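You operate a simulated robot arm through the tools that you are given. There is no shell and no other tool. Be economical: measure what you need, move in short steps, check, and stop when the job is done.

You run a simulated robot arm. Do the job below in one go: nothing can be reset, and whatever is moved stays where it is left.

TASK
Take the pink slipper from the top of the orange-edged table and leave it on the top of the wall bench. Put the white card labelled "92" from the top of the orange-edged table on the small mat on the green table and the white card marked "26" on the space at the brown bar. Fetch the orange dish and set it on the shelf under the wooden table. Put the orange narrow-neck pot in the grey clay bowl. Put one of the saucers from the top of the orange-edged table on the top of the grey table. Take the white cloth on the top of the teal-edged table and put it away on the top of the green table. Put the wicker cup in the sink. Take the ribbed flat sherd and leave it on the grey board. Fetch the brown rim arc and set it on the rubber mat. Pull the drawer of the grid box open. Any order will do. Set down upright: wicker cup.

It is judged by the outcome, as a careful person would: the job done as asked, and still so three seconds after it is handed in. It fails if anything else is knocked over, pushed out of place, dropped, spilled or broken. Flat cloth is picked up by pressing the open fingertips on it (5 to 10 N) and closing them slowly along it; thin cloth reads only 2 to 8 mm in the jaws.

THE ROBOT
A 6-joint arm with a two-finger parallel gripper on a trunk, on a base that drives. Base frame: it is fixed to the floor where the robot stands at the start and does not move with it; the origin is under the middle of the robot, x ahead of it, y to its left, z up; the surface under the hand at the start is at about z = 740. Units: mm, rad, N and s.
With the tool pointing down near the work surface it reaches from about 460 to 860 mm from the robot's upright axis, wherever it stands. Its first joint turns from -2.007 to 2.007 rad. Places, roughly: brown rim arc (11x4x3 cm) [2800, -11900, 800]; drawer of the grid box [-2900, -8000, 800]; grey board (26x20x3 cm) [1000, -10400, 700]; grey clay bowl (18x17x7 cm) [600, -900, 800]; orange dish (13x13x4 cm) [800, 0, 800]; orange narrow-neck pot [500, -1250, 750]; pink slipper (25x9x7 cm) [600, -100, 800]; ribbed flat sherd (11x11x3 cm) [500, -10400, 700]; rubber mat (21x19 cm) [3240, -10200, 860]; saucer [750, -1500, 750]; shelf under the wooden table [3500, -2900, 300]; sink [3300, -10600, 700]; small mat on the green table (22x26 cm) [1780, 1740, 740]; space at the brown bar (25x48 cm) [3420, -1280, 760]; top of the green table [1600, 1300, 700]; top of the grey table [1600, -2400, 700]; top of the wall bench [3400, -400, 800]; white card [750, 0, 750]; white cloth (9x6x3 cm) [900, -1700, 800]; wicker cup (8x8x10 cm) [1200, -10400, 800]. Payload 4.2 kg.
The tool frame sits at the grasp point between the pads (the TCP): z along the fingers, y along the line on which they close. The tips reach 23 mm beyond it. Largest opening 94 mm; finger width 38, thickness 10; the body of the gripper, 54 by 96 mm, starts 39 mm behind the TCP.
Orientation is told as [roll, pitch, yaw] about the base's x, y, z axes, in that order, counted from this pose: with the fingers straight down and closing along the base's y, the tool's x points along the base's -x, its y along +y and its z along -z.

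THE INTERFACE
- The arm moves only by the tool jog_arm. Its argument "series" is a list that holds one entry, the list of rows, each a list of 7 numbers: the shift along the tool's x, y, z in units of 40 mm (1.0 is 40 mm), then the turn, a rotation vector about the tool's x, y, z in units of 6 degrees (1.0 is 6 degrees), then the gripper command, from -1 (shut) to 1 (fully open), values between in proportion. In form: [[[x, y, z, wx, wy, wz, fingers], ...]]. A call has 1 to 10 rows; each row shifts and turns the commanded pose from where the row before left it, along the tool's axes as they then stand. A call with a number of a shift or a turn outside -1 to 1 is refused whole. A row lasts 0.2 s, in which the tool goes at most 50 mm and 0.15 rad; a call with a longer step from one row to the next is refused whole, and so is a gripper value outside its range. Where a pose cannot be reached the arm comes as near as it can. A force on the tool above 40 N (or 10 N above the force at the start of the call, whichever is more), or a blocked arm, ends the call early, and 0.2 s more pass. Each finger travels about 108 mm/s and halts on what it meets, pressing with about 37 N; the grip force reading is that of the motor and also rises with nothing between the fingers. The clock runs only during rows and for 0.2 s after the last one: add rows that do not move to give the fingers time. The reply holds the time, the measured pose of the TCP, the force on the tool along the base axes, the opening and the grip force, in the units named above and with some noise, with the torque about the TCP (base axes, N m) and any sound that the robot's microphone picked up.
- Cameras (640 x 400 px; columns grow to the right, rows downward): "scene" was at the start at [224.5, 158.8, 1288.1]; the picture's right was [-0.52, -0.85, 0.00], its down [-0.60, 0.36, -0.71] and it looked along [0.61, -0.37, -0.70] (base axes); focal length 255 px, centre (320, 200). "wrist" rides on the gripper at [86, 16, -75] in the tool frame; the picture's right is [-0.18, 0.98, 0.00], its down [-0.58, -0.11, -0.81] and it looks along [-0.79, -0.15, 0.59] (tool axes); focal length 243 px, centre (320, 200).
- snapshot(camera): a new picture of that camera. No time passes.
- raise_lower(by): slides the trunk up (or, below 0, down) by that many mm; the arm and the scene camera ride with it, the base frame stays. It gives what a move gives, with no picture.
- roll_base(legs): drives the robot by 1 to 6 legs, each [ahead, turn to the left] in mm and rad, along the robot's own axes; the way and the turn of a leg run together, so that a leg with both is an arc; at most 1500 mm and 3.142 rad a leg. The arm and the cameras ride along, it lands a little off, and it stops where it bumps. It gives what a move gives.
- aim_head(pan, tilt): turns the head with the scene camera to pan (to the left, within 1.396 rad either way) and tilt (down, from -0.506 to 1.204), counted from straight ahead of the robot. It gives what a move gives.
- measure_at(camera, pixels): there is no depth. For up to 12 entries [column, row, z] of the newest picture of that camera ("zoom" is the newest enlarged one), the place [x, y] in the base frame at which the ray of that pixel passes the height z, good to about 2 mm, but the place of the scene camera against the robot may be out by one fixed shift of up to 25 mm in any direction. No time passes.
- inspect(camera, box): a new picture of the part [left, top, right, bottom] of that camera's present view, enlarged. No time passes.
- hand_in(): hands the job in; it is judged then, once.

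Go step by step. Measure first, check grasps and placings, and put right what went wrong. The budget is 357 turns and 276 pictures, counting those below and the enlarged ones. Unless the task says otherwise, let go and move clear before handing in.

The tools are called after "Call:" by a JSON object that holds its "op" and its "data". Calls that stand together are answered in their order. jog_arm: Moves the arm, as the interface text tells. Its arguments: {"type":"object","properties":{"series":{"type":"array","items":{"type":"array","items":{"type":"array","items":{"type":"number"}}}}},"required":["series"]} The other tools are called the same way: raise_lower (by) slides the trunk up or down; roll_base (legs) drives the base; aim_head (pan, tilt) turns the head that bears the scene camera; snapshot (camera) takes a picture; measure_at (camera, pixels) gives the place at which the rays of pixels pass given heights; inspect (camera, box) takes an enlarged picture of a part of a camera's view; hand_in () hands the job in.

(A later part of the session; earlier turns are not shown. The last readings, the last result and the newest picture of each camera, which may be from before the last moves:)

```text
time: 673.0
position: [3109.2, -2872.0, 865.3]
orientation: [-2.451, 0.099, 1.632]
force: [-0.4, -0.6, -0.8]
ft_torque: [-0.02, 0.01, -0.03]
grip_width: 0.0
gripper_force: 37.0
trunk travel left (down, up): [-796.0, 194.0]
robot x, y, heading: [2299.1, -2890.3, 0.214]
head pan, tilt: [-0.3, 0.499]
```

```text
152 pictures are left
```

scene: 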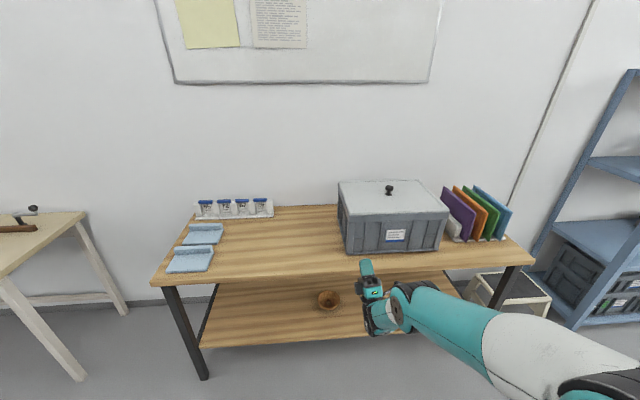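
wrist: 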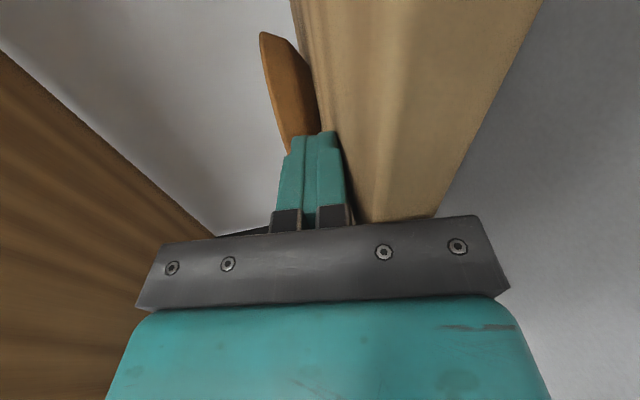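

The dish is intact and upright on the shelf. I back off and turn the tool back to pointing down.

Call:
{"op": "roll_base", "data": {"legs": [[-100, 0]]}}

Call:
{"op": "jog_arm", "data": {"series": [[[0, 0, 0, -1, 0, 0, 0], [0, 0, 0, -1, 0, 0, 0], [0, 0, 0, -1, 0, 0, 0], [0, 0, 0, -1, 0, 0, 0], [0, 0, 0, -1, 0, 0, 0], [0, 0, 0, -1, 0, 0, 0], [0, 0, 0, -1, 0, 0, 0], [0, 0, 0, -1, 0, 0, 0], [0, 0, 0, -1, 0, 0, 0], [0, 0, 0, -1, 0, 0, 0]]]}}

Call:
{"op": "snapshot", "data": {"camera": "scene"}}

```text
time: 674.5
position: [3155.2, -2866.2, 986.3]
orientation: [-2.595, 0.082, 1.605]
force: [-0.7, -1.0, -3.0]
ft_torque: [-0.05, -0.07, -0.01]
grip_width: 0.0
gripper_force: 37.1
trunk travel left (down, up): [-796.0, 194.0]
robot x, y, heading: [2235.8, -2908.3, 0.102]
head pan, tilt: [-0.3, 0.499]
stopped in leg 1: the robot was blocked; the commanded pose is now the measured one
```

```text
time: 674.9
position: [3164.0, -2859.8, 1048.0]
orientation: [-2.542, 0.088, 1.614]
force: [-0.6, -0.3, -2.9]
ft_torque: [0.03, -0.12, 0.0]
grip_width: 46.9
gripper_force: 0.1
out of reach, approached as far as the arm can: row 1
trunk travel left (down, up): [-796.0, 194.0]
robot x, y, heading: [2239.2, -2902.8, 0.095]
head pan, tilt: [-0.3, 0.499]
stopped in row 2: the arm was blocked; the commanded pose is now the measured one
```

```text
151 pictures are left
```

scene: 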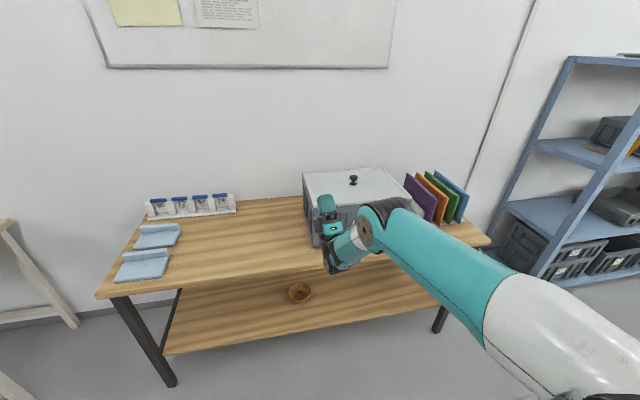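

The rear seems to have met the grey table's edge (x≈1915). I go forward 60 mm and then look behind me.

Call:
{"op": "roll_base", "data": {"legs": [[50, 0]]}}

Call:
{"op": "aim_head", "data": {"pan": 1.39, "tilt": 0.8}}

Call:
{"op": "snapshot", "data": {"camera": "scene"}}

```text
time: 675.9
position: [3131.3, -2866.2, 1045.8]
orientation: [-2.487, 0.097, 1.615]
force: [0.9, 1.1, -0.4]
ft_torque: [0.01, 0.0, 0.01]
grip_width: 47.0
gripper_force: 0.0
trunk travel left (down, up): [-796.0, 194.0]
robot x, y, heading: [2286.6, -2900.2, 0.098]
head pan, tilt: [-0.3, 0.499]
stopped in leg 1: the robot was blocked; the commanded pose is now the measured one
```

```text
time: 677.6
position: [3131.7, -2864.6, 1045.2]
orientation: [-2.487, 0.097, 1.616]
force: [-0.5, 0.1, 0.1]
ft_torque: [0.01, 0.02, 0.02]
grip_width: 47.3
gripper_force: 0.0
trunk travel left (down, up): [-796.0, 194.0]
robot x, y, heading: [2283.2, -2900.5, 0.101]
head pan, tilt: [1.389, 0.799]
```

```text
150 pictures are left
```

scene: 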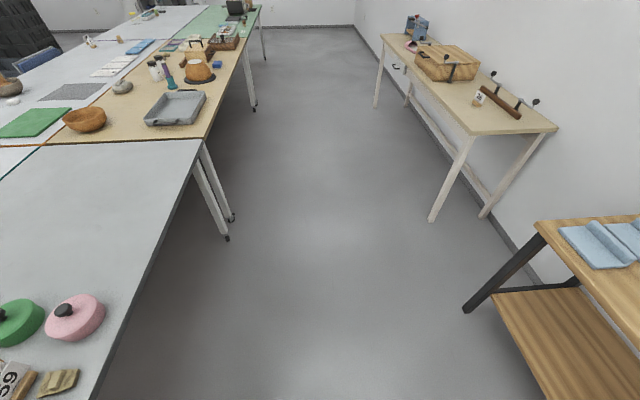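

Behind me the tables stand undisturbed. The arm is stretched and folded, so I unfold it by rotating while drawing back.

Call:
{"op": "jog_arm", "data": {"series": [[[0, 0.5, -0.4, -1, 0, 0, 0], [0, 0.5, -0.4, -1, 0, 0, 0], [0, 0.5, -0.4, -1, 0, 0, 0], [0, 0.5, -0.4, -1, 0, 0, 0], [0, 0.5, -0.4, -1, 0, 0, 0], [0, 0.5, -0.4, -1, 0, 0, 0], [0, 0.5, -0.4, -1, 0, 0, 0], [0, 0.5, -0.4, -1, 0, 0, 0], [0, 0.5, -0.4, -1, 0, 0, 0], [0, 0.5, -0.4, -1, 0, 0, 0]]]}}

Call:
{"op": "aim_head", "data": {"pan": -0.3, "tilt": 0.5}}

Call:
{"op": "snapshot", "data": {"camera": "scene"}}

```text
time: 679.9
position: [3057.5, -2917.2, 857.3]
orientation: [-1.442, 0.098, 1.615]
force: [0.2, 0.5, -1.3]
ft_torque: [-0.01, 0.03, -0.01]
grip_width: 46.9
gripper_force: 0.1
out of reach, approached as far as the arm can: row 7, 8, 9, 10
trunk travel left (down, up): [-796.0, 194.0]
robot x, y, heading: [2278.3, -2904.2, 0.101]
head pan, tilt: [1.389, 0.799]
```

```text
time: 681.6
position: [3057.3, -2916.7, 858.0]
orientation: [-1.446, 0.099, 1.615]
force: [-0.3, 0.5, -0.1]
ft_torque: [-0.04, -0.02, -0.01]
grip_width: 47.1
gripper_force: 0.1
trunk travel left (down, up): [-796.0, 194.0]
robot x, y, heading: [2281.1, -2902.1, 0.096]
head pan, tilt: [-0.3, 0.499]
```

```text
149 pictures are left
```

scene: 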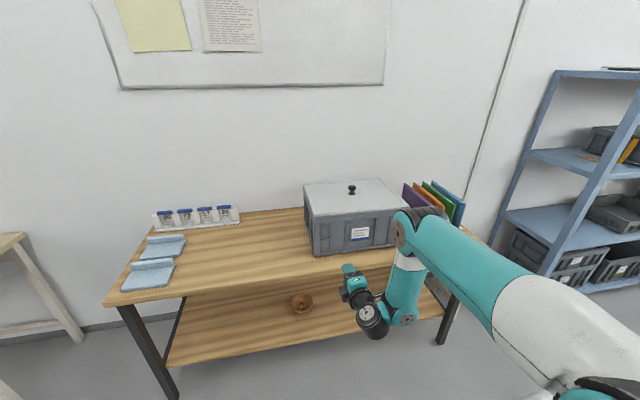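

Unfolding works. I continue rotating down.

Call:
{"op": "jog_arm", "data": {"series": [[[0, 0, -0.3, -1, 0, 0, 0], [0, 0, -0.3, -1, 0, 0, 0], [0, 0, -0.3, -1, 0, 0, 0], [0, 0.1, -0.3, -1, 0, 0, 0], [0, 0.1, -0.3, -1, 0, 0, 0], [0, 0.1, -0.3, -1, 0, 0, 0], [0, 0.2, -0.3, -1, 0, 0, 0], [0, 0.2, -0.3, -1, 0, 0, 0], [0, 0.2, -0.3, -1, 0, 0, 0], [0, 0.2, -0.3, -1, 0, 0, 0]]]}}

Call:
{"op": "jog_arm", "data": {"series": [[[0, 0.2, -0.3, -1, 0, 0, 0.5], [0, 0.2, -0.3, -1, 0, 0, 1], [0, 0.2, -0.3, -1, 0, 0, 1], [0, 0.2, -0.3, -0.8, 0, 0, 1]]]}}

Call:
{"op": "snapshot", "data": {"camera": "scene"}}

```text
time: 683.8
position: [2929.9, -2957.9, 890.5]
orientation: [-0.425, 0.081, 1.659]
force: [0.3, 0.4, 0.5]
ft_torque: [0.0, -0.01, 0.0]
grip_width: 46.9
gripper_force: 0.1
out of reach, approached as far as the arm can: row 1, 2, 3
trunk travel left (down, up): [-796.0, 194.0]
robot x, y, heading: [2282.5, -2903.7, 0.096]
head pan, tilt: [-0.3, 0.499]
```

```text
time: 684.8
position: [2888.0, -2958.9, 926.8]
orientation: [-0.029, 0.079, 1.659]
force: [0.3, -0.5, 0.3]
ft_torque: [-0.01, -0.04, 0.0]
grip_width: 94.2
gripper_force: 0.1
trunk travel left (down, up): [-796.0, 194.0]
robot x, y, heading: [2281.4, -2905.5, 0.099]
head pan, tilt: [-0.3, 0.499]
```

```text
148 pictures are left
```

scene: 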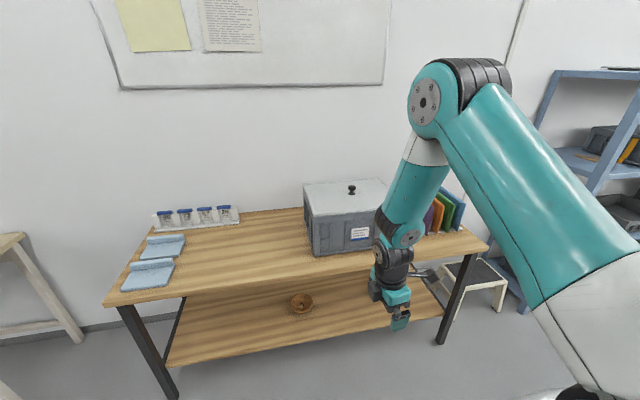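

Posture is restored. I level the tool, move forward off the grey table, then turn to face south (−y).

Call:
{"op": "jog_arm", "data": {"series": [[[0, 0.5, -0.5, -0.28, -0.75, 0, 1], [0, 0.5, -0.8, 0, 0, 0, 1], [0, 0.5, -0.8, 0, 0, 0, 1]]]}}

Call:
{"op": "roll_base", "data": {"legs": [[270, 0], [0, -1.67]]}}

Call:
{"op": "aim_head", "data": {"pan": 0.0, "tilt": 0.3}}

Call:
{"op": "snapshot", "data": {"camera": "scene"}}

```text
time: 685.6
position: [2825.6, -2961.8, 1009.5]
orientation: [0.001, 0.002, 1.66]
force: [0.8, -0.5, -0.2]
ft_torque: [0.0, 0.03, -0.02]
grip_width: 93.9
gripper_force: 0.1
trunk travel left (down, up): [-796.0, 194.0]
robot x, y, heading: [2282.3, -2904.3, 0.097]
head pan, tilt: [-0.3, 0.499]
```

```text
time: 691.6
position: [2434.0, -3409.6, 1009.1]
orientation: [0.002, 0.0, -0.02]
force: [0.3, 1.0, -0.4]
ft_torque: [-0.01, -0.01, 0.01]
grip_width: 93.8
gripper_force: 0.0
trunk travel left (down, up): [-796.0, 194.0]
robot x, y, heading: [2552.6, -2876.6, -1.582]
head pan, tilt: [-0.3, 0.499]
```

```text
time: 692.4
position: [2434.2, -3409.1, 1008.4]
orientation: [0.001, 0.003, -0.021]
force: [0.7, 0.4, 0.6]
ft_torque: [0.03, 0.01, 0.01]
grip_width: 94.0
gripper_force: 0.1
trunk travel left (down, up): [-796.0, 194.0]
robot x, y, heading: [2552.0, -2878.1, -1.58]
head pan, tilt: [0.0, 0.3]
```

```text
147 pictures are left
```

scene: 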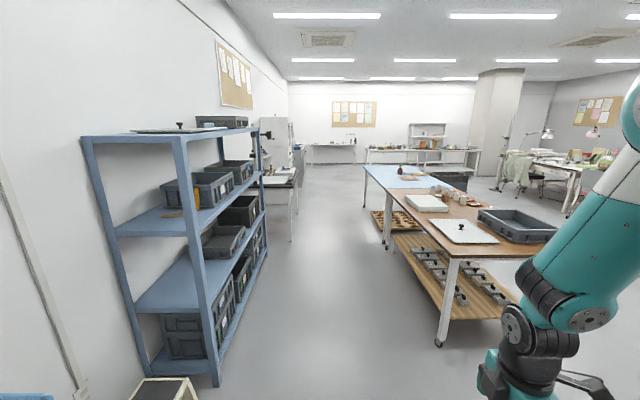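

The southern aisle is open. I measure obstacles along it.

Call:
{"op": "measure_at", "data": {"camera": "scene", "pixels": [[215, 383, 0], [264, 252, 0], [438, 344, 0], [386, 248, 0], [365, 206, 0], [291, 238, 0], [298, 200, 0], [355, 163, 0], [478, 182, 0], [320, 180, 0]]}}

Call:
{"op": "inspect", "data": {"camera": "scene", "box": [240, 90, 500, 250]}}

```text
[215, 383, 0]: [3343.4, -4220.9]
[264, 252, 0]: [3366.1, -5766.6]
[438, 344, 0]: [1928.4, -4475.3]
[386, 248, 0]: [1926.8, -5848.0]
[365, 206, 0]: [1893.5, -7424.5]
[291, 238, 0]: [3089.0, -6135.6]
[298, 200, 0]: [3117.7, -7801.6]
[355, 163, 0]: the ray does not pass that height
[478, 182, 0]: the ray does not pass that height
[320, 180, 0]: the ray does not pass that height
```

```text
2.46 times, centred on (370, 170) of scene
```

zoom: 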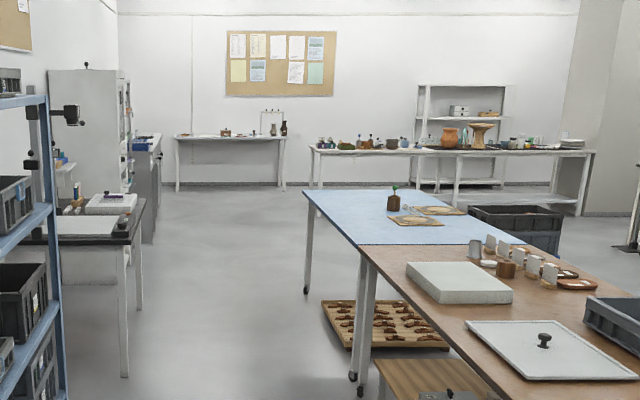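

Clear corridor at x≈2500. I drive 4.5 m south and look again.

Call:
{"op": "roll_base", "data": {"legs": [[1500, 0.01], [1500, 0], [1500, 0], [600, 0]]}}

Call:
{"op": "snapshot", "data": {"camera": "scene"}}

```text
time: 716.7
position: [2588.8, -8477.4, 1009.8]
orientation: [-0.001, 0.001, 0.021]
force: [0.4, 0.6, 0.0]
ft_torque: [0.01, 0.0, 0.0]
grip_width: 93.9
gripper_force: 0.1
trunk travel left (down, up): [-796.0, 194.0]
robot x, y, heading: [2685.7, -7941.4, -1.54]
head pan, tilt: [0.0, 0.3]
```

```text
145 pictures are left
```

scene: 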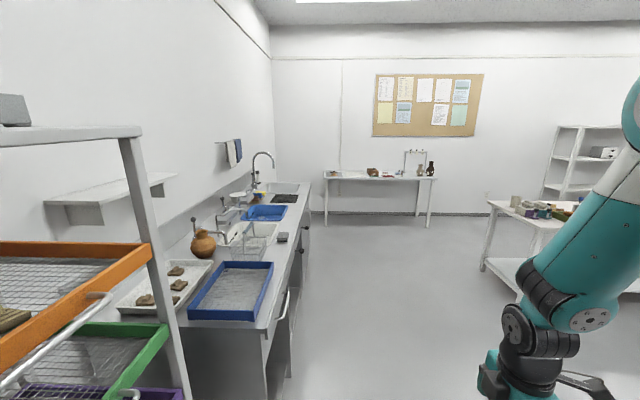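

I see the counter with sinks on the left and the far table ahead. I measure.

Call:
{"op": "measure_at", "data": {"camera": "scene", "pixels": [[305, 185, 850], [265, 330, 850], [290, 370, 0], [430, 226, 0], [326, 226, 0], [482, 270, 0], [285, 198, 860], [285, 188, 850], [245, 235, 850], [165, 330, 800], [490, 205, 740], [300, 255, 0]]}}

Call:
{"op": "inspect", "data": {"camera": "scene", "box": [180, 140, 460, 310]}}

```text
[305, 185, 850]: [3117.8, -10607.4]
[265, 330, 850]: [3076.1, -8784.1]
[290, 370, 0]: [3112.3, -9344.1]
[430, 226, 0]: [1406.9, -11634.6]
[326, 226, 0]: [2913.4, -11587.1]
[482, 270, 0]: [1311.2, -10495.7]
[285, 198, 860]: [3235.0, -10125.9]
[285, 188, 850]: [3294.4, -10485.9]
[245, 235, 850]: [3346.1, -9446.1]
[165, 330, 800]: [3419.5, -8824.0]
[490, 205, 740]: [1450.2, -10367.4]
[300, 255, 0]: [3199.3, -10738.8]
```

```text
2.29 times, centred on (320, 225) of scene
```

zoom: 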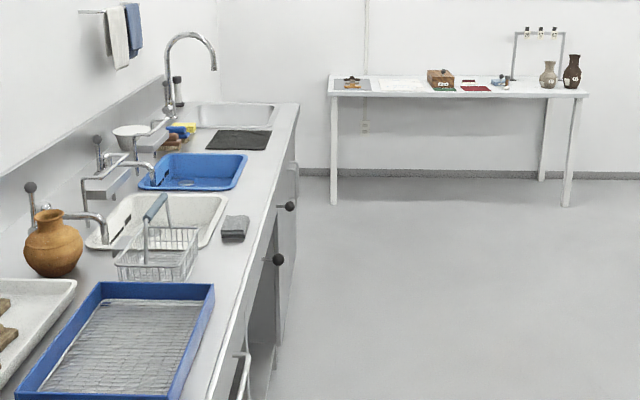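

The mat lies near (3235,−10126) and the far table front is at y≈−11590. I drive to the far table for the rim arc.

Call:
{"op": "roll_base", "data": {"legs": [[0, -0.02], [1500, 0], [1500, 0], [100, 0]]}}

Call:
{"op": "aim_head", "data": {"pan": 0.0, "tilt": 0.7}}

Call:
{"op": "snapshot", "data": {"camera": "scene"}}

```text
time: 732.2
position: [2680.3, -11566.9, 1009.1]
orientation: [0.0, 0.001, 0.03]
force: [0.4, -1.0, 0.3]
ft_torque: [0.0, 0.01, 0.02]
grip_width: 94.0
gripper_force: 0.1
trunk travel left (down, up): [-796.0, 194.0]
robot x, y, heading: [2772.5, -11026.3, -1.532]
head pan, tilt: [0.0, 0.3]
```

```text
time: 733.0
position: [2681.3, -11566.4, 1009.5]
orientation: [0.0, 0.002, 0.031]
force: [0.0, 0.0, -0.2]
ft_torque: [0.01, -0.04, 0.0]
grip_width: 94.0
gripper_force: 0.1
trunk travel left (down, up): [-796.0, 194.0]
robot x, y, heading: [2769.8, -11022.7, -1.532]
head pan, tilt: [0.0, 0.7]
```

```text
143 pictures are left
```

scene: 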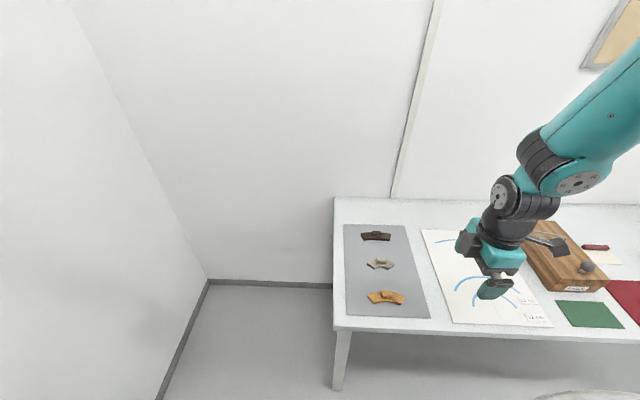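

Three rim arcs lie on the grey sheet. I zoom to tell which is the brown one.

Call:
{"op": "inspect", "data": {"camera": "scene", "box": [330, 210, 450, 320]}}

Call:
{"op": "measure_at", "data": {"camera": "zoom", "pixels": [[230, 113, 740], [340, 113, 740], [290, 115, 745], [250, 205, 740], [345, 205, 740], [255, 320, 740], [375, 310, 740], [175, 80, 740], [330, 395, 740]]}}

```text
3.64 times, centred on (390, 265) of scene
```

zoom: 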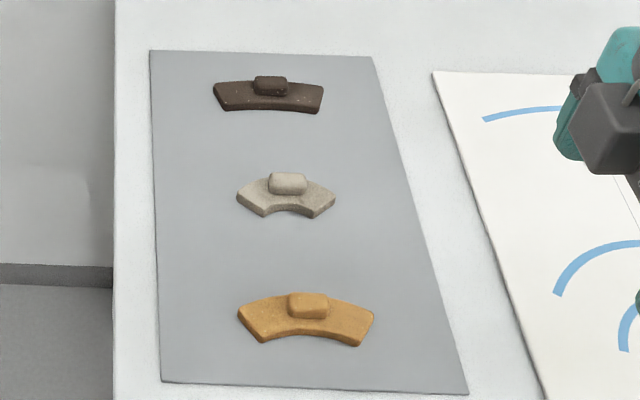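

```text
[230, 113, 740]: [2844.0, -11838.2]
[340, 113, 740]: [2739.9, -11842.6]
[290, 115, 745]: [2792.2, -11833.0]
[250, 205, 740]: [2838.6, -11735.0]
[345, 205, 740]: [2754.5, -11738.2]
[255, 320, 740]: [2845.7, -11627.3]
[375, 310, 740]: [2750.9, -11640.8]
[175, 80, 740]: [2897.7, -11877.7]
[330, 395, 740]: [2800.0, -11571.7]
```

The dark brown arc is the far one, at about (2790,−11850). I drive 90 mm ahead and move the hand above it.

Call:
{"op": "roll_base", "data": {"legs": [[90, 0]]}}

Call:
{"op": "jog_arm", "data": {"series": [[[-0.6, -0.8, 0.4, 0, 0, 0, 1], [-0.6, -0.8, 0.4, 0, 0, 0, 1], [-0.6, -0.8, 0.4, 0, 0, 0, 1], [-0.6, -0.8, 0.4, 0, 0, 0, 1], [0, -0.8, 0.5, 0, 0, 0, 1]]]}}

Call:
{"op": "snapshot", "data": {"camera": "wrist"}}

Call:
{"op": "snapshot", "data": {"camera": "scene"}}

```text
time: 734.1
position: [2683.7, -11655.0, 1009.8]
orientation: [0.0, 0.002, 0.03]
force: [0.3, -0.2, -0.2]
ft_torque: [0.02, -0.03, 0.01]
grip_width: 93.9
gripper_force: 0.0
trunk travel left (down, up): [-796.0, 194.0]
robot x, y, heading: [2775.3, -11114.7, -1.533]
head pan, tilt: [0.0, 0.7]
```

```text
time: 735.4
position: [2786.3, -11812.6, 925.3]
orientation: [0.001, 0.003, 0.032]
force: [0.6, -0.1, 0.5]
ft_torque: [-0.06, -0.03, -0.01]
grip_width: 94.1
gripper_force: 0.0
trunk travel left (down, up): [-796.0, 194.0]
robot x, y, heading: [2773.4, -11118.2, -1.53]
head pan, tilt: [0.0, 0.7]
```

```text
141 pictures are left
```

wrist: 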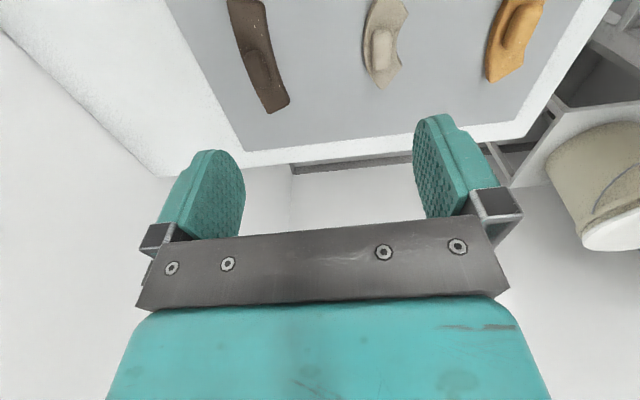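

```text
140 pictures are left
```

scene: 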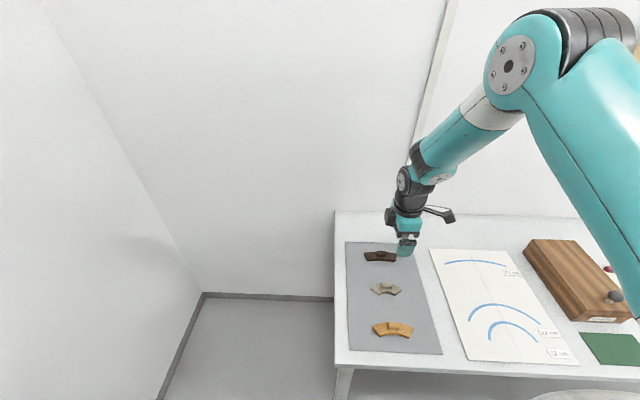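

Call:
{"op": "measure_at", "data": {"camera": "wrist", "pixels": [[264, 112, 745], [289, 102, 745], [230, 5, 745], [262, 0, 745], [262, 68, 765], [240, 50, 750], [275, 45, 750], [255, 55, 760]]}}

Call:
{"op": "inspect", "data": {"camera": "wrist", "box": [190, 0, 350, 120]}}

```text
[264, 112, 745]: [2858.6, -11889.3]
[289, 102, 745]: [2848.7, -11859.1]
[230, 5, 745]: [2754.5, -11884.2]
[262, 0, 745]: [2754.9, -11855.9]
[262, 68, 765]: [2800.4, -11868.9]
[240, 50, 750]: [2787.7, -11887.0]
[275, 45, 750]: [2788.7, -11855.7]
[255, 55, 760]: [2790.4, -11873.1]
```

```text
3.33 times, centred on (270, 60) of wrist
```

zoom: 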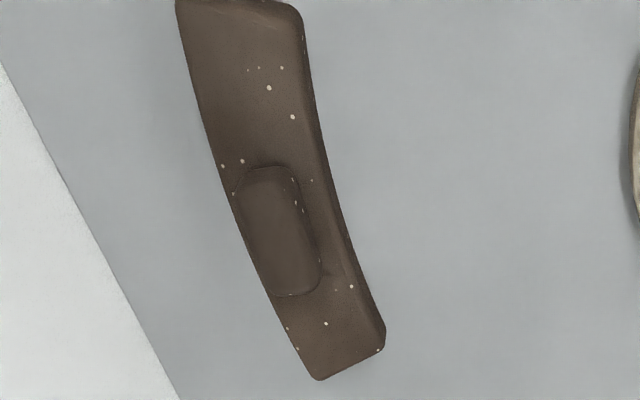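

The arc is about 30 mm wide, centred at (2800,−11872). I move over, descend and grip across it.

Call:
{"op": "jog_arm", "data": {"series": [[[-0.16, -0.75, 0.4, 0, 0, 0, 1], [-0.16, -0.75, 0.5, 0, 0, 0, 1], [0, 0, 0.8, 0, 0, 0, 1], [0, 0, 0.8, 0, 0, 0, 1], [0, 0, 0.8, 0, 0, 0, 1], [0, 0, 0.4, 0, 0, 0, 1], [0, 0, 0.15, 0, 0, 0, 1], [0, 0, 0, 0, 0, 0, 1]]]}}

Call:
{"op": "snapshot", "data": {"camera": "wrist"}}

```text
time: 737.1
position: [2798.6, -11871.0, 768.3]
orientation: [0.0, 0.001, 0.03]
force: [-0.3, 0.5, 0.3]
ft_torque: [-0.02, 0.01, -0.04]
grip_width: 94.0
gripper_force: 0.1
trunk travel left (down, up): [-796.0, 194.0]
robot x, y, heading: [2775.5, -11116.2, -1.53]
head pan, tilt: [0.0, 0.7]
```

```text
138 pictures are left
```

wrist: 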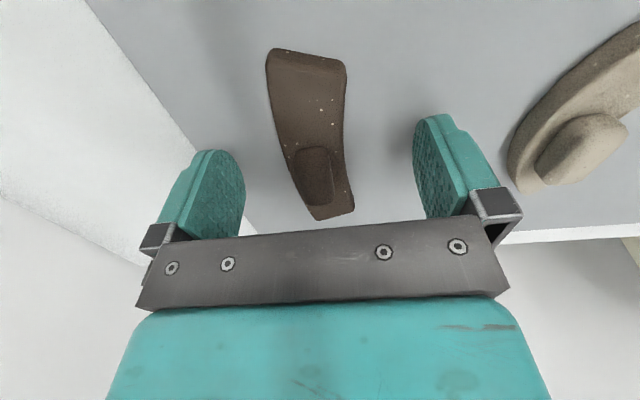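

Centred. I close and lift.

Call:
{"op": "jog_arm", "data": {"series": [[[0, 0, 0, 0, 0, 0, 0.4], [0, 0, 0, 0, 0, 0, 0], [0, 0, 0, 0, 0, 0, -0.3], [0, 0, 0, 0, 0, 0, -0.6], [0, 0, 0, 0, 0, 0, -1], [0, 0, 0, 0, 0, 0, -1], [0, 0, -0.3, 0, 0, 0, -1], [0, 0, -0.7, 0, 0, 0, -1], [0, 0, -1, 0, 0, 0, -1], [0, 0, -1, 0, 0, 0, -1]]]}}

Call:
{"op": "snapshot", "data": {"camera": "wrist"}}

```text
time: 739.4
position: [2800.4, -11871.2, 889.2]
orientation: [0.002, 0.003, 0.03]
force: [0.3, -0.7, -1.6]
ft_torque: [-0.01, 0.0, 0.0]
grip_width: 30.3
gripper_force: 36.6
trunk travel left (down, up): [-796.0, 194.0]
robot x, y, heading: [2774.4, -11116.6, -1.532]
head pan, tilt: [0.0, 0.7]
```

```text
137 pictures are left
```

wrist: 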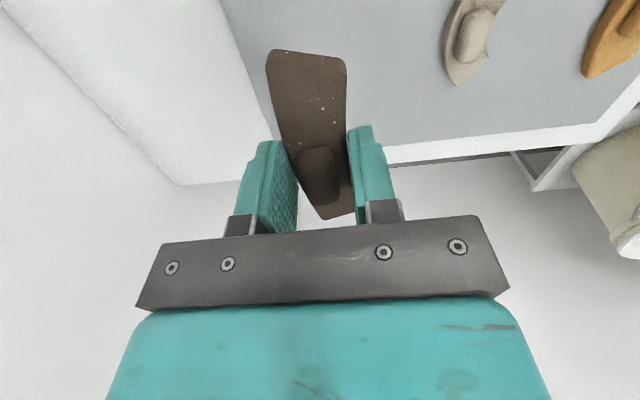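

Held at 30 mm. I raise and retract the arm, then reverse obliquely away from the counter to about (2510,−10200).

Call:
{"op": "jog_arm", "data": {"series": [[[0, 0.4, -1, 0, 0, 0, -1], [0, 0.6, -1, 0, 0, 0, -1], [0, 0.8, -0.9, 0, 0, 0, -1], [0, 0.8, -0.9, 0, 0, 0, -1], [0, 0.9, -0.8, 0, 0, 0, -1], [0, 0.9, -0.5, 0, 0, 0, -1]]]}}

Call:
{"op": "roll_base", "data": {"legs": [[0, 0.25], [-950, 0], [0, 1.28]]}}

Call:
{"op": "aim_head", "data": {"pan": 0.0, "tilt": 0.7}}

Call:
{"op": "snapshot", "data": {"camera": "scene"}}

```text
time: 740.8
position: [2793.7, -11696.6, 1092.6]
orientation: [0.001, 0.003, 0.032]
force: [0.9, -1.3, -0.8]
ft_torque: [0.06, 0.01, 0.03]
grip_width: 30.2
gripper_force: 36.9
trunk travel left (down, up): [-796.0, 194.0]
robot x, y, heading: [2771.6, -11117.5, -1.533]
head pan, tilt: [0.0, 0.7]
```

```text
time: 749.7
position: [3078.2, -10218.5, 1093.3]
orientation: [0.002, 0.002, 1.555]
force: [-0.4, -0.7, -0.9]
ft_torque: [0.0, 0.02, 0.02]
grip_width: 30.1
gripper_force: 37.0
trunk travel left (down, up): [-796.0, 194.0]
robot x, y, heading: [2499.0, -10210.1, -0.007]
head pan, tilt: [0.0, 0.7]
```

```text
time: 750.3
position: [3079.3, -10218.7, 1093.8]
orientation: [-0.001, 0.001, 1.557]
force: [-0.1, 0.5, -0.8]
ft_torque: [0.02, -0.02, -0.01]
grip_width: 29.9
gripper_force: 37.0
trunk travel left (down, up): [-796.0, 194.0]
robot x, y, heading: [2497.9, -10212.1, -0.002]
head pan, tilt: [0.0, 0.7]
```

```text
136 pictures are left
```

scene: 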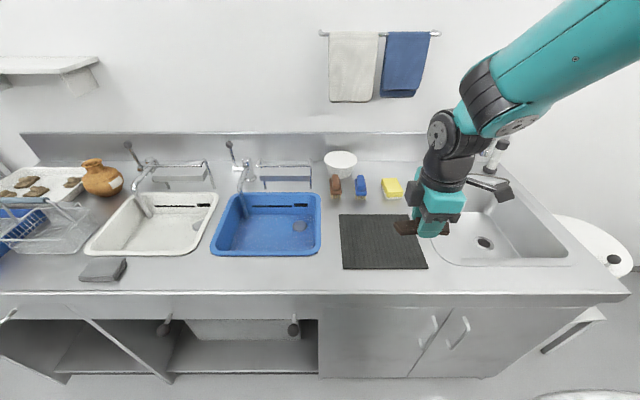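

Clear view: rubber mat at (383,242), the metal sink at (490,235). I measure.

Call:
{"op": "measure_at", "data": {"camera": "scene", "pixels": [[340, 216, 860], [412, 216, 860], [427, 268, 860], [343, 268, 860], [383, 242, 860], [490, 240, 700], [440, 260, 860], [572, 262, 860], [300, 294, 860], [455, 215, 860]]}}

```text
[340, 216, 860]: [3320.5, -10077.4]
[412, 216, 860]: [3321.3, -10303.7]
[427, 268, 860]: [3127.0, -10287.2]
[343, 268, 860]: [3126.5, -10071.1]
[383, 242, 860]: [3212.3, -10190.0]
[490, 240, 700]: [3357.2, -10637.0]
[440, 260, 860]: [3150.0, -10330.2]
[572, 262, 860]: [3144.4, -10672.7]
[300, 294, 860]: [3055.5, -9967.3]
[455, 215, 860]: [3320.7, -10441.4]
```

Mat centre about (3236,−10194) after correction. I move over it and lower.

Call:
{"op": "jog_arm", "data": {"series": [[[-0.14, -0.78, 0, 0, 0, 0, -1], [-0.14, -0.78, 0.2, 0, 0, 0, -1], [-0.14, -0.78, 0.4, 0, 0, 0, -1], [-0.14, -0.78, 0.5, 0, 0, 0, -1], [-0.14, -0.78, 0.5, 0, 0, 0, -1], [0, 0, 0.9, 0, 0, 0, -1], [0, 0, 0.9, 0, 0, 0, -1], [0, 0, 0.9, 0, 0, 0, -1], [0, 0, 0.3, 0, 0, 0, -1], [0, 0, 0, 0, 0, 0, -1]]]}}

Call:
{"op": "snapshot", "data": {"camera": "wrist"}}

```text
time: 752.5
position: [3234.6, -10192.6, 907.4]
orientation: [0.001, 0.001, 1.557]
force: [0.0, 0.2, -1.1]
ft_torque: [0.02, 0.04, -0.02]
grip_width: 30.0
gripper_force: 37.2
trunk travel left (down, up): [-796.0, 194.0]
robot x, y, heading: [2496.4, -10208.8, -0.002]
head pan, tilt: [0.0, 0.7]
```

```text
135 pictures are left
```

wrist: 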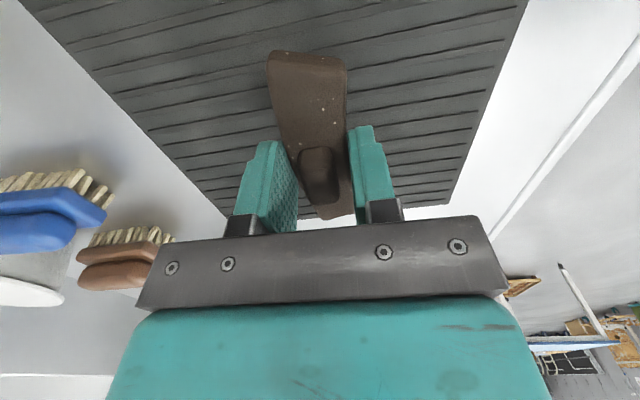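

Over the mat. I lower in small steps until contact.

Call:
{"op": "jog_arm", "data": {"series": [[[0, 0, 0.15, 0, 0, 0, -1], [0, 0, 0.12, 0, 0, 0, -1], [0, 0, 0.08, 0, 0, 0, -1], [0, 0, 0.05, 0, 0, 0, -1], [0, 0, 0.05, 0, 0, 0, -1], [0, 0, 0, 0, 0, 0, -1]]]}}

```text
time: 753.9
position: [3234.1, -10193.5, 890.9]
orientation: [-0.001, 0.001, 1.557]
force: [-0.6, -0.6, -1.6]
ft_torque: [0.05, 0.04, -0.04]
grip_width: 30.4
gripper_force: 36.9
trunk travel left (down, up): [-796.0, 194.0]
robot x, y, heading: [2495.9, -10209.3, -0.004]
head pan, tilt: [0.0, 0.7]
```

Call:
{"op": "jog_arm", "data": {"series": [[[0, 0, 0.05, 0, 0, 0, -1], [0, 0, 0.05, 0, 0, 0, -1], [0, 0, 0.05, 0, 0, 0, -1], [0, 0, 0, 0, 0, 0, -1]]]}}

```text
time: 754.9
position: [3234.3, -10193.7, 884.7]
orientation: [0.0, 0.002, 1.557]
force: [0.3, 0.1, -0.8]
ft_torque: [0.0, -0.01, -0.04]
grip_width: 30.3
gripper_force: 36.9
trunk travel left (down, up): [-796.0, 194.0]
robot x, y, heading: [2495.9, -10212.7, -0.005]
head pan, tilt: [0.0, 0.7]
```

Call:
{"op": "jog_arm", "data": {"series": [[[0, 0, 0.05, 0, 0, 0, -1], [0, 0, 0.05, 0, 0, 0, -1], [0, 0, 0.05, 0, 0, 0, -1], [0, 0, 0.05, 0, 0, 0, -1], [0, 0, 0, 0, 0, 0, -1]]]}}

Call:
{"op": "snapshot", "data": {"camera": "wrist"}}

```text
time: 756.1
position: [3234.7, -10193.7, 878.4]
orientation: [-0.003, 0.001, 1.558]
force: [-8.6, -1.6, 30.5]
ft_torque: [0.04, 0.39, 0.12]
grip_width: 30.1
gripper_force: 37.0
trunk travel left (down, up): [-796.0, 194.0]
robot x, y, heading: [2496.9, -10211.2, -0.007]
head pan, tilt: [0.0, 0.7]
```

```text
134 pictures are left
```

wrist: 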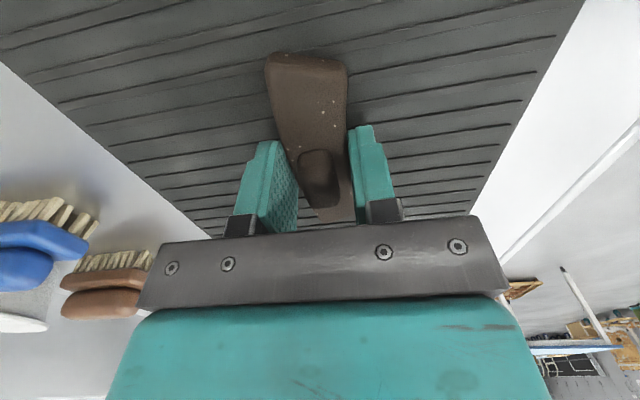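

Contact (30 N). I ease up, release and rise.

Call:
{"op": "jog_arm", "data": {"series": [[[0, 0, -0.05, 0, 0, 0, -1], [0, 0, 0, 0, 0, 0, -0.2], [0, 0, 0, 0, 0, 0, 0.2], [0, 0, 0, 0, 0, 0, 0.6], [0, 0, -0.5, 0, 0, 0, 0.8], [0, 0, -1, 0, 0, 0, 1], [0, 0, -1, 0, 0, 0, 1], [0, 0, -1, 0, 0, 0, 1], [0, 0.6, -0.9, 0, 0, 0, 1], [0, 0.8, -0.8, 0, 0, 0, 1]]]}}

Call:
{"op": "inspect", "data": {"camera": "scene", "box": [320, 170, 580, 300]}}

```text
time: 758.3
position: [3179.1, -10192.1, 1086.6]
orientation: [0.0, 0.002, 1.556]
force: [0.0, 0.5, -0.2]
ft_torque: [-0.01, 0.02, 0.02]
grip_width: 93.9
gripper_force: 0.0
trunk travel left (down, up): [-796.0, 194.0]
robot x, y, heading: [2499.7, -10209.9, -0.008]
head pan, tilt: [0.0, 0.7]
```

```text
2.46 times, centred on (450, 235) of scene
```

zoom: 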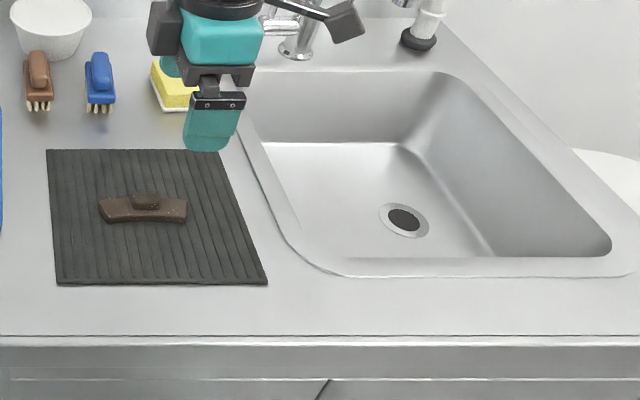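

The rim arc lies on the rubber mat. Next the wicker cup: I turn round to face the table at about x 1450.

Call:
{"op": "roll_base", "data": {"legs": [[0, 1.571], [0, 1.571]]}}

Call:
{"op": "aim_head", "data": {"pan": 0.1, "tilt": 0.5}}

Call:
{"op": "snapshot", "data": {"camera": "scene"}}

```text
time: 766.3
position: [1817.1, -10212.6, 1086.6]
orientation: [0.001, 0.002, -1.609]
force: [0.5, 0.1, 0.2]
ft_torque: [-0.01, 0.02, -0.04]
grip_width: 94.1
gripper_force: 0.0
trunk travel left (down, up): [-796.0, 194.0]
robot x, y, heading: [2500.2, -10209.7, 3.114]
head pan, tilt: [0.0, 0.7]
```

```text
time: 767.0
position: [1818.0, -10211.8, 1086.7]
orientation: [-0.001, 0.001, -1.608]
force: [0.8, -0.4, 0.5]
ft_torque: [0.02, -0.01, -0.02]
grip_width: 93.9
gripper_force: 0.0
trunk travel left (down, up): [-796.0, 194.0]
robot x, y, heading: [2499.3, -10211.5, 3.11]
head pan, tilt: [0.099, 0.499]
```

```text
132 pictures are left
```

scene: 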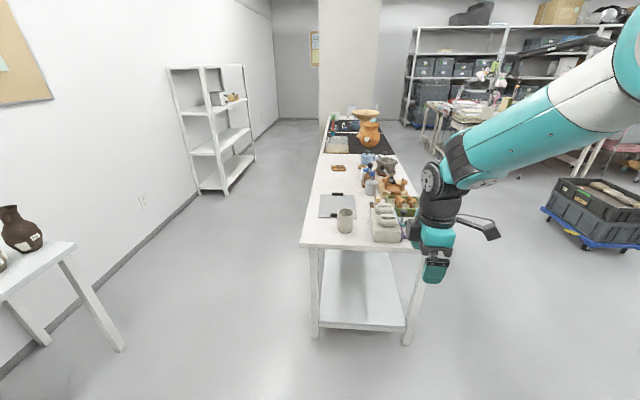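

The table's end has a cup at (345,220), a grey board at (338,205) and a sherd at (338,167). I zoom and measure.

Call:
{"op": "inspect", "data": {"camera": "scene", "box": [290, 100, 450, 260]}}

Call:
{"op": "measure_at", "data": {"camera": "scene", "pixels": [[345, 232, 740], [302, 246, 740], [412, 250, 740], [338, 205, 740], [338, 168, 740], [317, 337, 0], [406, 344, 0], [330, 137, 740], [385, 230, 740]]}}

```text
2.50 times, centred on (370, 180) of scene
```

zoom: 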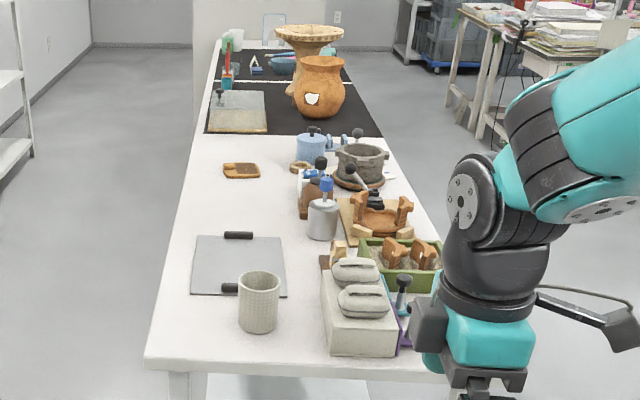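

```text
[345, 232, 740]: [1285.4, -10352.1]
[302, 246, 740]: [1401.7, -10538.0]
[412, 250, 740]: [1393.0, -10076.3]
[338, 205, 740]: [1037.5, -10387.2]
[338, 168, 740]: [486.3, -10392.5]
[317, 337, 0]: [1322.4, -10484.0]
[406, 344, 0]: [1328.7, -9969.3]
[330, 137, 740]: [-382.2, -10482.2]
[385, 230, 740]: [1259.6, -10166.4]
```

The wicker-textured cup stands at about (1275,−10355) near the table's end. I drive up to the end, in line with it.

Call:
{"op": "roll_base", "data": {"legs": [[0, 0.225], [620, 0], [0, -0.195]]}}

Call:
{"op": "aim_head", "data": {"pan": 0.0, "tilt": 0.9}}

Call:
{"op": "snapshot", "data": {"camera": "scene"}}

```text
time: 772.0
position: [1210.5, -10352.9, 1087.1]
orientation: [-0.001, 0.004, -1.58]
force: [0.3, -0.2, -0.5]
ft_torque: [0.0, -0.02, 0.0]
grip_width: 94.1
gripper_force: 0.1
trunk travel left (down, up): [-796.0, 194.0]
robot x, y, heading: [1889.4, -10332.7, 3.14]
head pan, tilt: [0.099, 0.499]
```

```text
time: 772.9
position: [1211.2, -10353.5, 1086.2]
orientation: [-0.001, 0.0, -1.581]
force: [0.5, 0.1, 0.2]
ft_torque: [0.0, -0.02, 0.01]
grip_width: 94.2
gripper_force: 0.0
trunk travel left (down, up): [-796.0, 194.0]
robot x, y, heading: [1891.4, -10331.4, 3.146]
head pan, tilt: [0.0, 0.901]
```

```text
130 pictures are left
```

scene: 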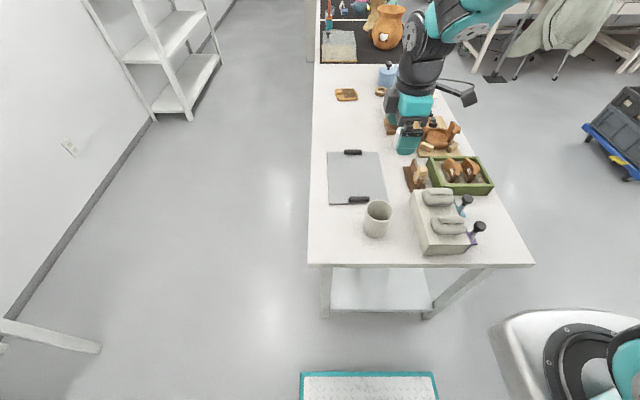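

Call:
{"op": "measure_at", "data": {"camera": "scene", "pixels": [[378, 211, 840], [378, 211, 830], [374, 238, 740], [328, 153, 745], [380, 153, 745], [386, 203, 745], [328, 205, 745], [346, 96, 745], [413, 190, 830], [308, 265, 740], [150, 118, 0], [8, 318, 0]]}}

Call:
{"op": "inspect", "data": {"camera": "scene", "box": [310, 130, 490, 260]}}

```text
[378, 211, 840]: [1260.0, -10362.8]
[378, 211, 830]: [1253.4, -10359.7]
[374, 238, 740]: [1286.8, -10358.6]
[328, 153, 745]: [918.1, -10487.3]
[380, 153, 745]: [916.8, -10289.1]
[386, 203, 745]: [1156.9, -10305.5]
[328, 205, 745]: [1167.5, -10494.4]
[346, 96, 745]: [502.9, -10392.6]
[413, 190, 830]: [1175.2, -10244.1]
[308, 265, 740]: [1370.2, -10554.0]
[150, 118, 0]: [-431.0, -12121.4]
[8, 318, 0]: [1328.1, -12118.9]
```

```text
3.08 times, centred on (400, 195) of scene
```

zoom: 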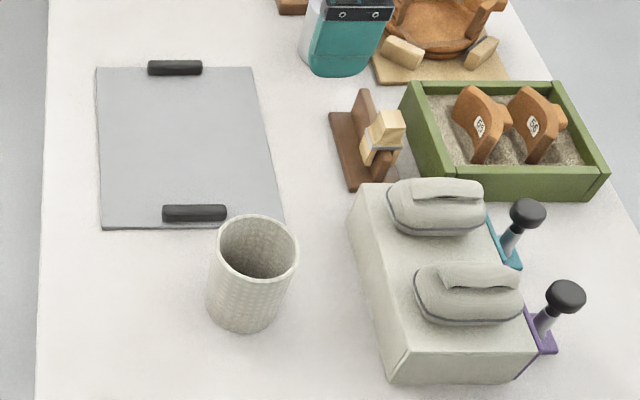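

The cup's rim centre is about (1248,−10356). I position the hand above it and look down.

Call:
{"op": "jog_arm", "data": {"series": [[[0, 0.3, 0.8, 0, 0, 0, 1], [0, 0.3, 0.8, 0, 0, 0, 1], [0, 0.28, 0.8, 0, 0, 0, 1], [0, 0, 0.8, 0, 0, 0, 1], [0, 0, 0, 0, 0, 0, 1]]]}}

Call:
{"op": "snapshot", "data": {"camera": "wrist"}}

```text
time: 774.1
position: [1246.6, -10352.4, 958.1]
orientation: [0.0, 0.002, -1.582]
force: [0.4, 0.0, -0.4]
ft_torque: [0.02, 0.03, 0.01]
grip_width: 94.0
gripper_force: 0.1
trunk travel left (down, up): [-796.0, 194.0]
robot x, y, heading: [1887.1, -10330.5, 3.142]
head pan, tilt: [0.0, 0.901]
```

```text
128 pictures are left
```

wrist: 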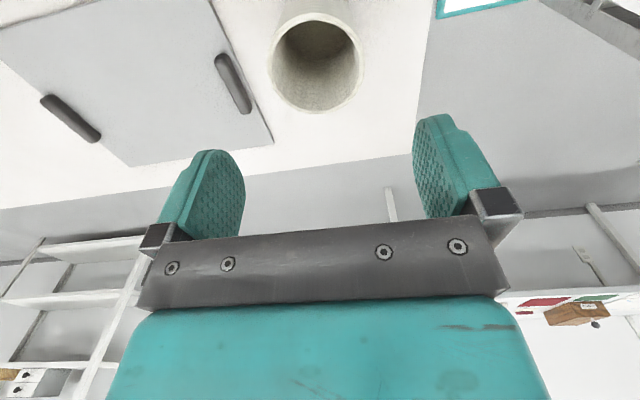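

Call:
{"op": "measure_at", "data": {"camera": "wrist", "pixels": [[270, 67, 840], [363, 60, 840], [313, 15, 840], [318, 113, 840], [270, 67, 825], [363, 60, 825], [313, 15, 825], [318, 113, 825]]}}

```text
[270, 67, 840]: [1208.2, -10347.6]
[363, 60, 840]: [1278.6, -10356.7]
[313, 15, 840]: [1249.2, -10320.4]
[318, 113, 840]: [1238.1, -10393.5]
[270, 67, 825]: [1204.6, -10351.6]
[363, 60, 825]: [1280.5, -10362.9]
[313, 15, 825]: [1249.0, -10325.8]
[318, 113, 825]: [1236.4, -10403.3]
```

The rim is about 73 mm across, centred at (1243,−10358). I descend around it and grip from outside.

Call:
{"op": "jog_arm", "data": {"series": [[[-0.13, -0.08, 0.8, 0, 0, 0, 1], [0, 0, 0.6, 0, 0, 0, 1], [0, 0, 0.5, 0, 0, 0, 1], [0, 0, 0, 0, 0, 0, 1]]]}}

Call:
{"op": "snapshot", "data": {"camera": "wrist"}}

```text
time: 775.1
position: [1243.4, -10357.8, 883.3]
orientation: [-0.001, 0.002, -1.58]
force: [-0.2, 0.0, -0.6]
ft_torque: [0.03, 0.03, -0.01]
grip_width: 93.8
gripper_force: 0.0
trunk travel left (down, up): [-796.0, 194.0]
robot x, y, heading: [1891.0, -10333.2, 3.145]
head pan, tilt: [0.0, 0.901]
```

```text
127 pictures are left
```

wrist: 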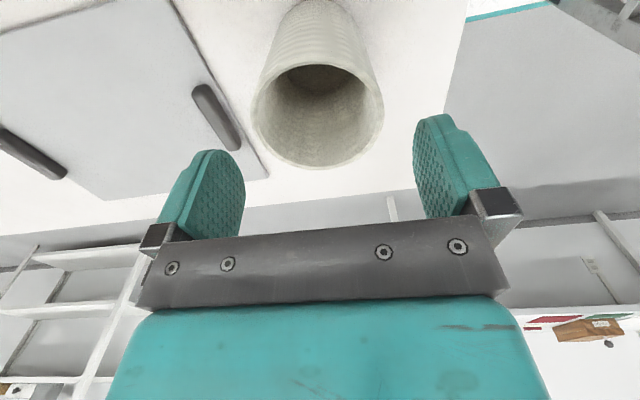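

Centred. I descend 60 mm and close.

Call:
{"op": "jog_arm", "data": {"series": [[[0, 0, 0.5, 0, 0, 0, 1], [0, 0, 0.5, 0, 0, 0, 1], [0, 0, 0.5, 0, 0, 0, 1], [0, 0, 0, 0, 0, 0, 0.8], [0, 0, 0, 0, 0, 0, 0.6], [0, 0, 0, 0, 0, 0, 0.3], [0, 0, 0, 0, 0, 0, -0.2], [0, 0, 0, 0, 0, 0, -1], [0, 0, 0, 0, 0, 0, -1]]]}}

Call:
{"op": "snapshot", "data": {"camera": "wrist"}}

```text
time: 777.1
position: [1244.0, -10356.7, 824.2]
orientation: [0.0, 0.001, -1.58]
force: [0.1, 0.1, 0.2]
ft_torque: [-0.02, -0.06, 0.01]
grip_width: 75.0
gripper_force: 36.9
trunk travel left (down, up): [-796.0, 194.0]
robot x, y, heading: [1889.5, -10330.3, 3.137]
head pan, tilt: [0.0, 0.901]
```

```text
126 pictures are left
```

wrist: 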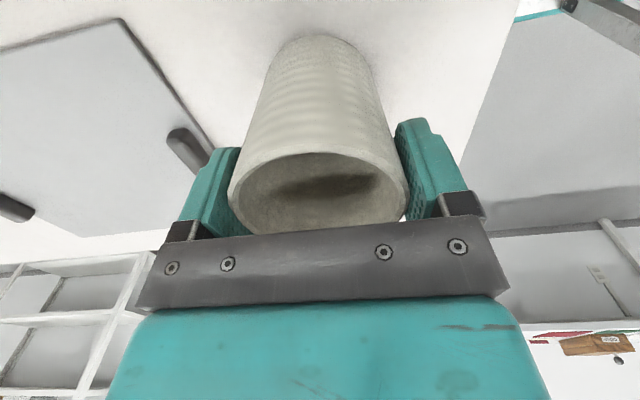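

Gripped at 75 mm. I lift high and drive back towards the sink.

Call:
{"op": "jog_arm", "data": {"series": [[[0, 0, -0.3, 0, 0, 0, -1], [0, 0, -0.8, 0, 0, 0, -1], [0, 0, -1, 0, 0, 0, -1], [0, 0, -1, 0, 0, 0, -1], [0, 0, -1, 0, 0, 0, -1], [0, 0, -1, 0, 0, 0, -1], [0, 0, -1, 0, 0, 0, -1], [0, 0.3, -0.8, 0, 0, 0, -1], [0, 0.5, 0, 0, 0, 0, -1]]]}}

Call:
{"op": "roll_base", "data": {"legs": [[0, -0.27], [-640, 0], [0, -1.44], [0, -1.43]]}}

Call:
{"op": "aim_head", "data": {"pan": 0.0, "tilt": 0.7}}

Call:
{"op": "snapshot", "data": {"camera": "scene"}}

```text
time: 779.1
position: [1275.3, -10357.1, 1099.8]
orientation: [0.0, 0.001, -1.581]
force: [-1.7, 0.8, -1.0]
ft_torque: [-0.01, -0.01, 0.0]
grip_width: 75.0
gripper_force: 37.0
trunk travel left (down, up): [-796.0, 194.0]
robot x, y, heading: [1893.6, -10331.9, 3.139]
head pan, tilt: [0.0, 0.901]
```

```text
time: 790.7
position: [3131.0, -10481.9, 1098.2]
orientation: [0.0, 0.002, 1.555]
force: [-1.2, -0.4, -2.3]
ft_torque: [0.0, 0.05, -0.03]
grip_width: 74.8
gripper_force: 37.1
trunk travel left (down, up): [-796.0, 194.0]
robot x, y, heading: [2518.1, -10502.3, -0.006]
head pan, tilt: [0.0, 0.901]
```

```text
time: 791.4
position: [3132.4, -10480.9, 1098.4]
orientation: [0.0, 0.001, 1.554]
force: [0.8, 0.2, -2.1]
ft_torque: [-0.03, -0.02, 0.02]
grip_width: 74.9
gripper_force: 36.6
trunk travel left (down, up): [-796.0, 194.0]
robot x, y, heading: [2515.7, -10502.1, -0.004]
head pan, tilt: [0.0, 0.7]
```

```text
125 pictures are left
```

scene: 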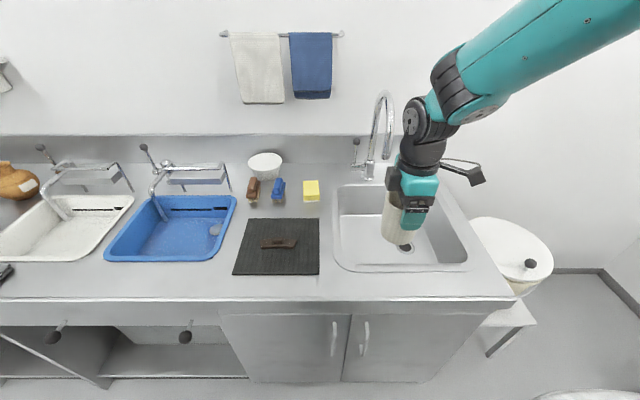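

I measure the sink rim and floor.

Call:
{"op": "measure_at", "data": {"camera": "scene", "pixels": [[336, 258, 860], [466, 264, 860], [338, 188, 860], [440, 188, 860], [400, 272, 860], [406, 246, 700], [350, 245, 700], [350, 228, 700], [455, 258, 700], [385, 120, 1000]]}}

Call:
{"op": "inspect", "data": {"camera": "scene", "box": [310, 90, 500, 290]}}

```text
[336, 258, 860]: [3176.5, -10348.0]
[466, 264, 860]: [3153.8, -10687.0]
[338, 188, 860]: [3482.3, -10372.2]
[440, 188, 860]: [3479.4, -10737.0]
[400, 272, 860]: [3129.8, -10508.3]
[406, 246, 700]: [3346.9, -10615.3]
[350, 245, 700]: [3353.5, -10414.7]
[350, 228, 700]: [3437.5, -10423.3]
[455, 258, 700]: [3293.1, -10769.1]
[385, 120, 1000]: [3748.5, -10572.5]
```

```text
2.00 times, centred on (405, 190) of scene
```

zoom: 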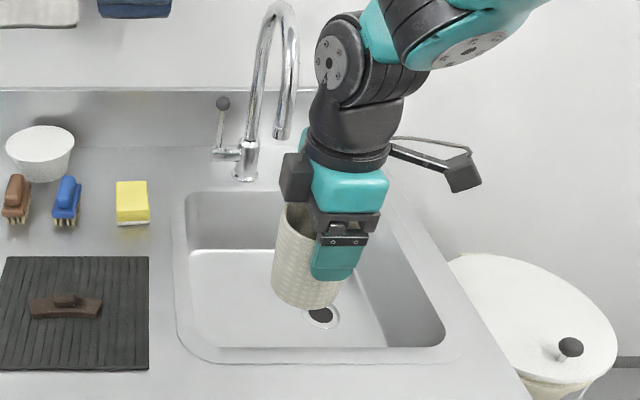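

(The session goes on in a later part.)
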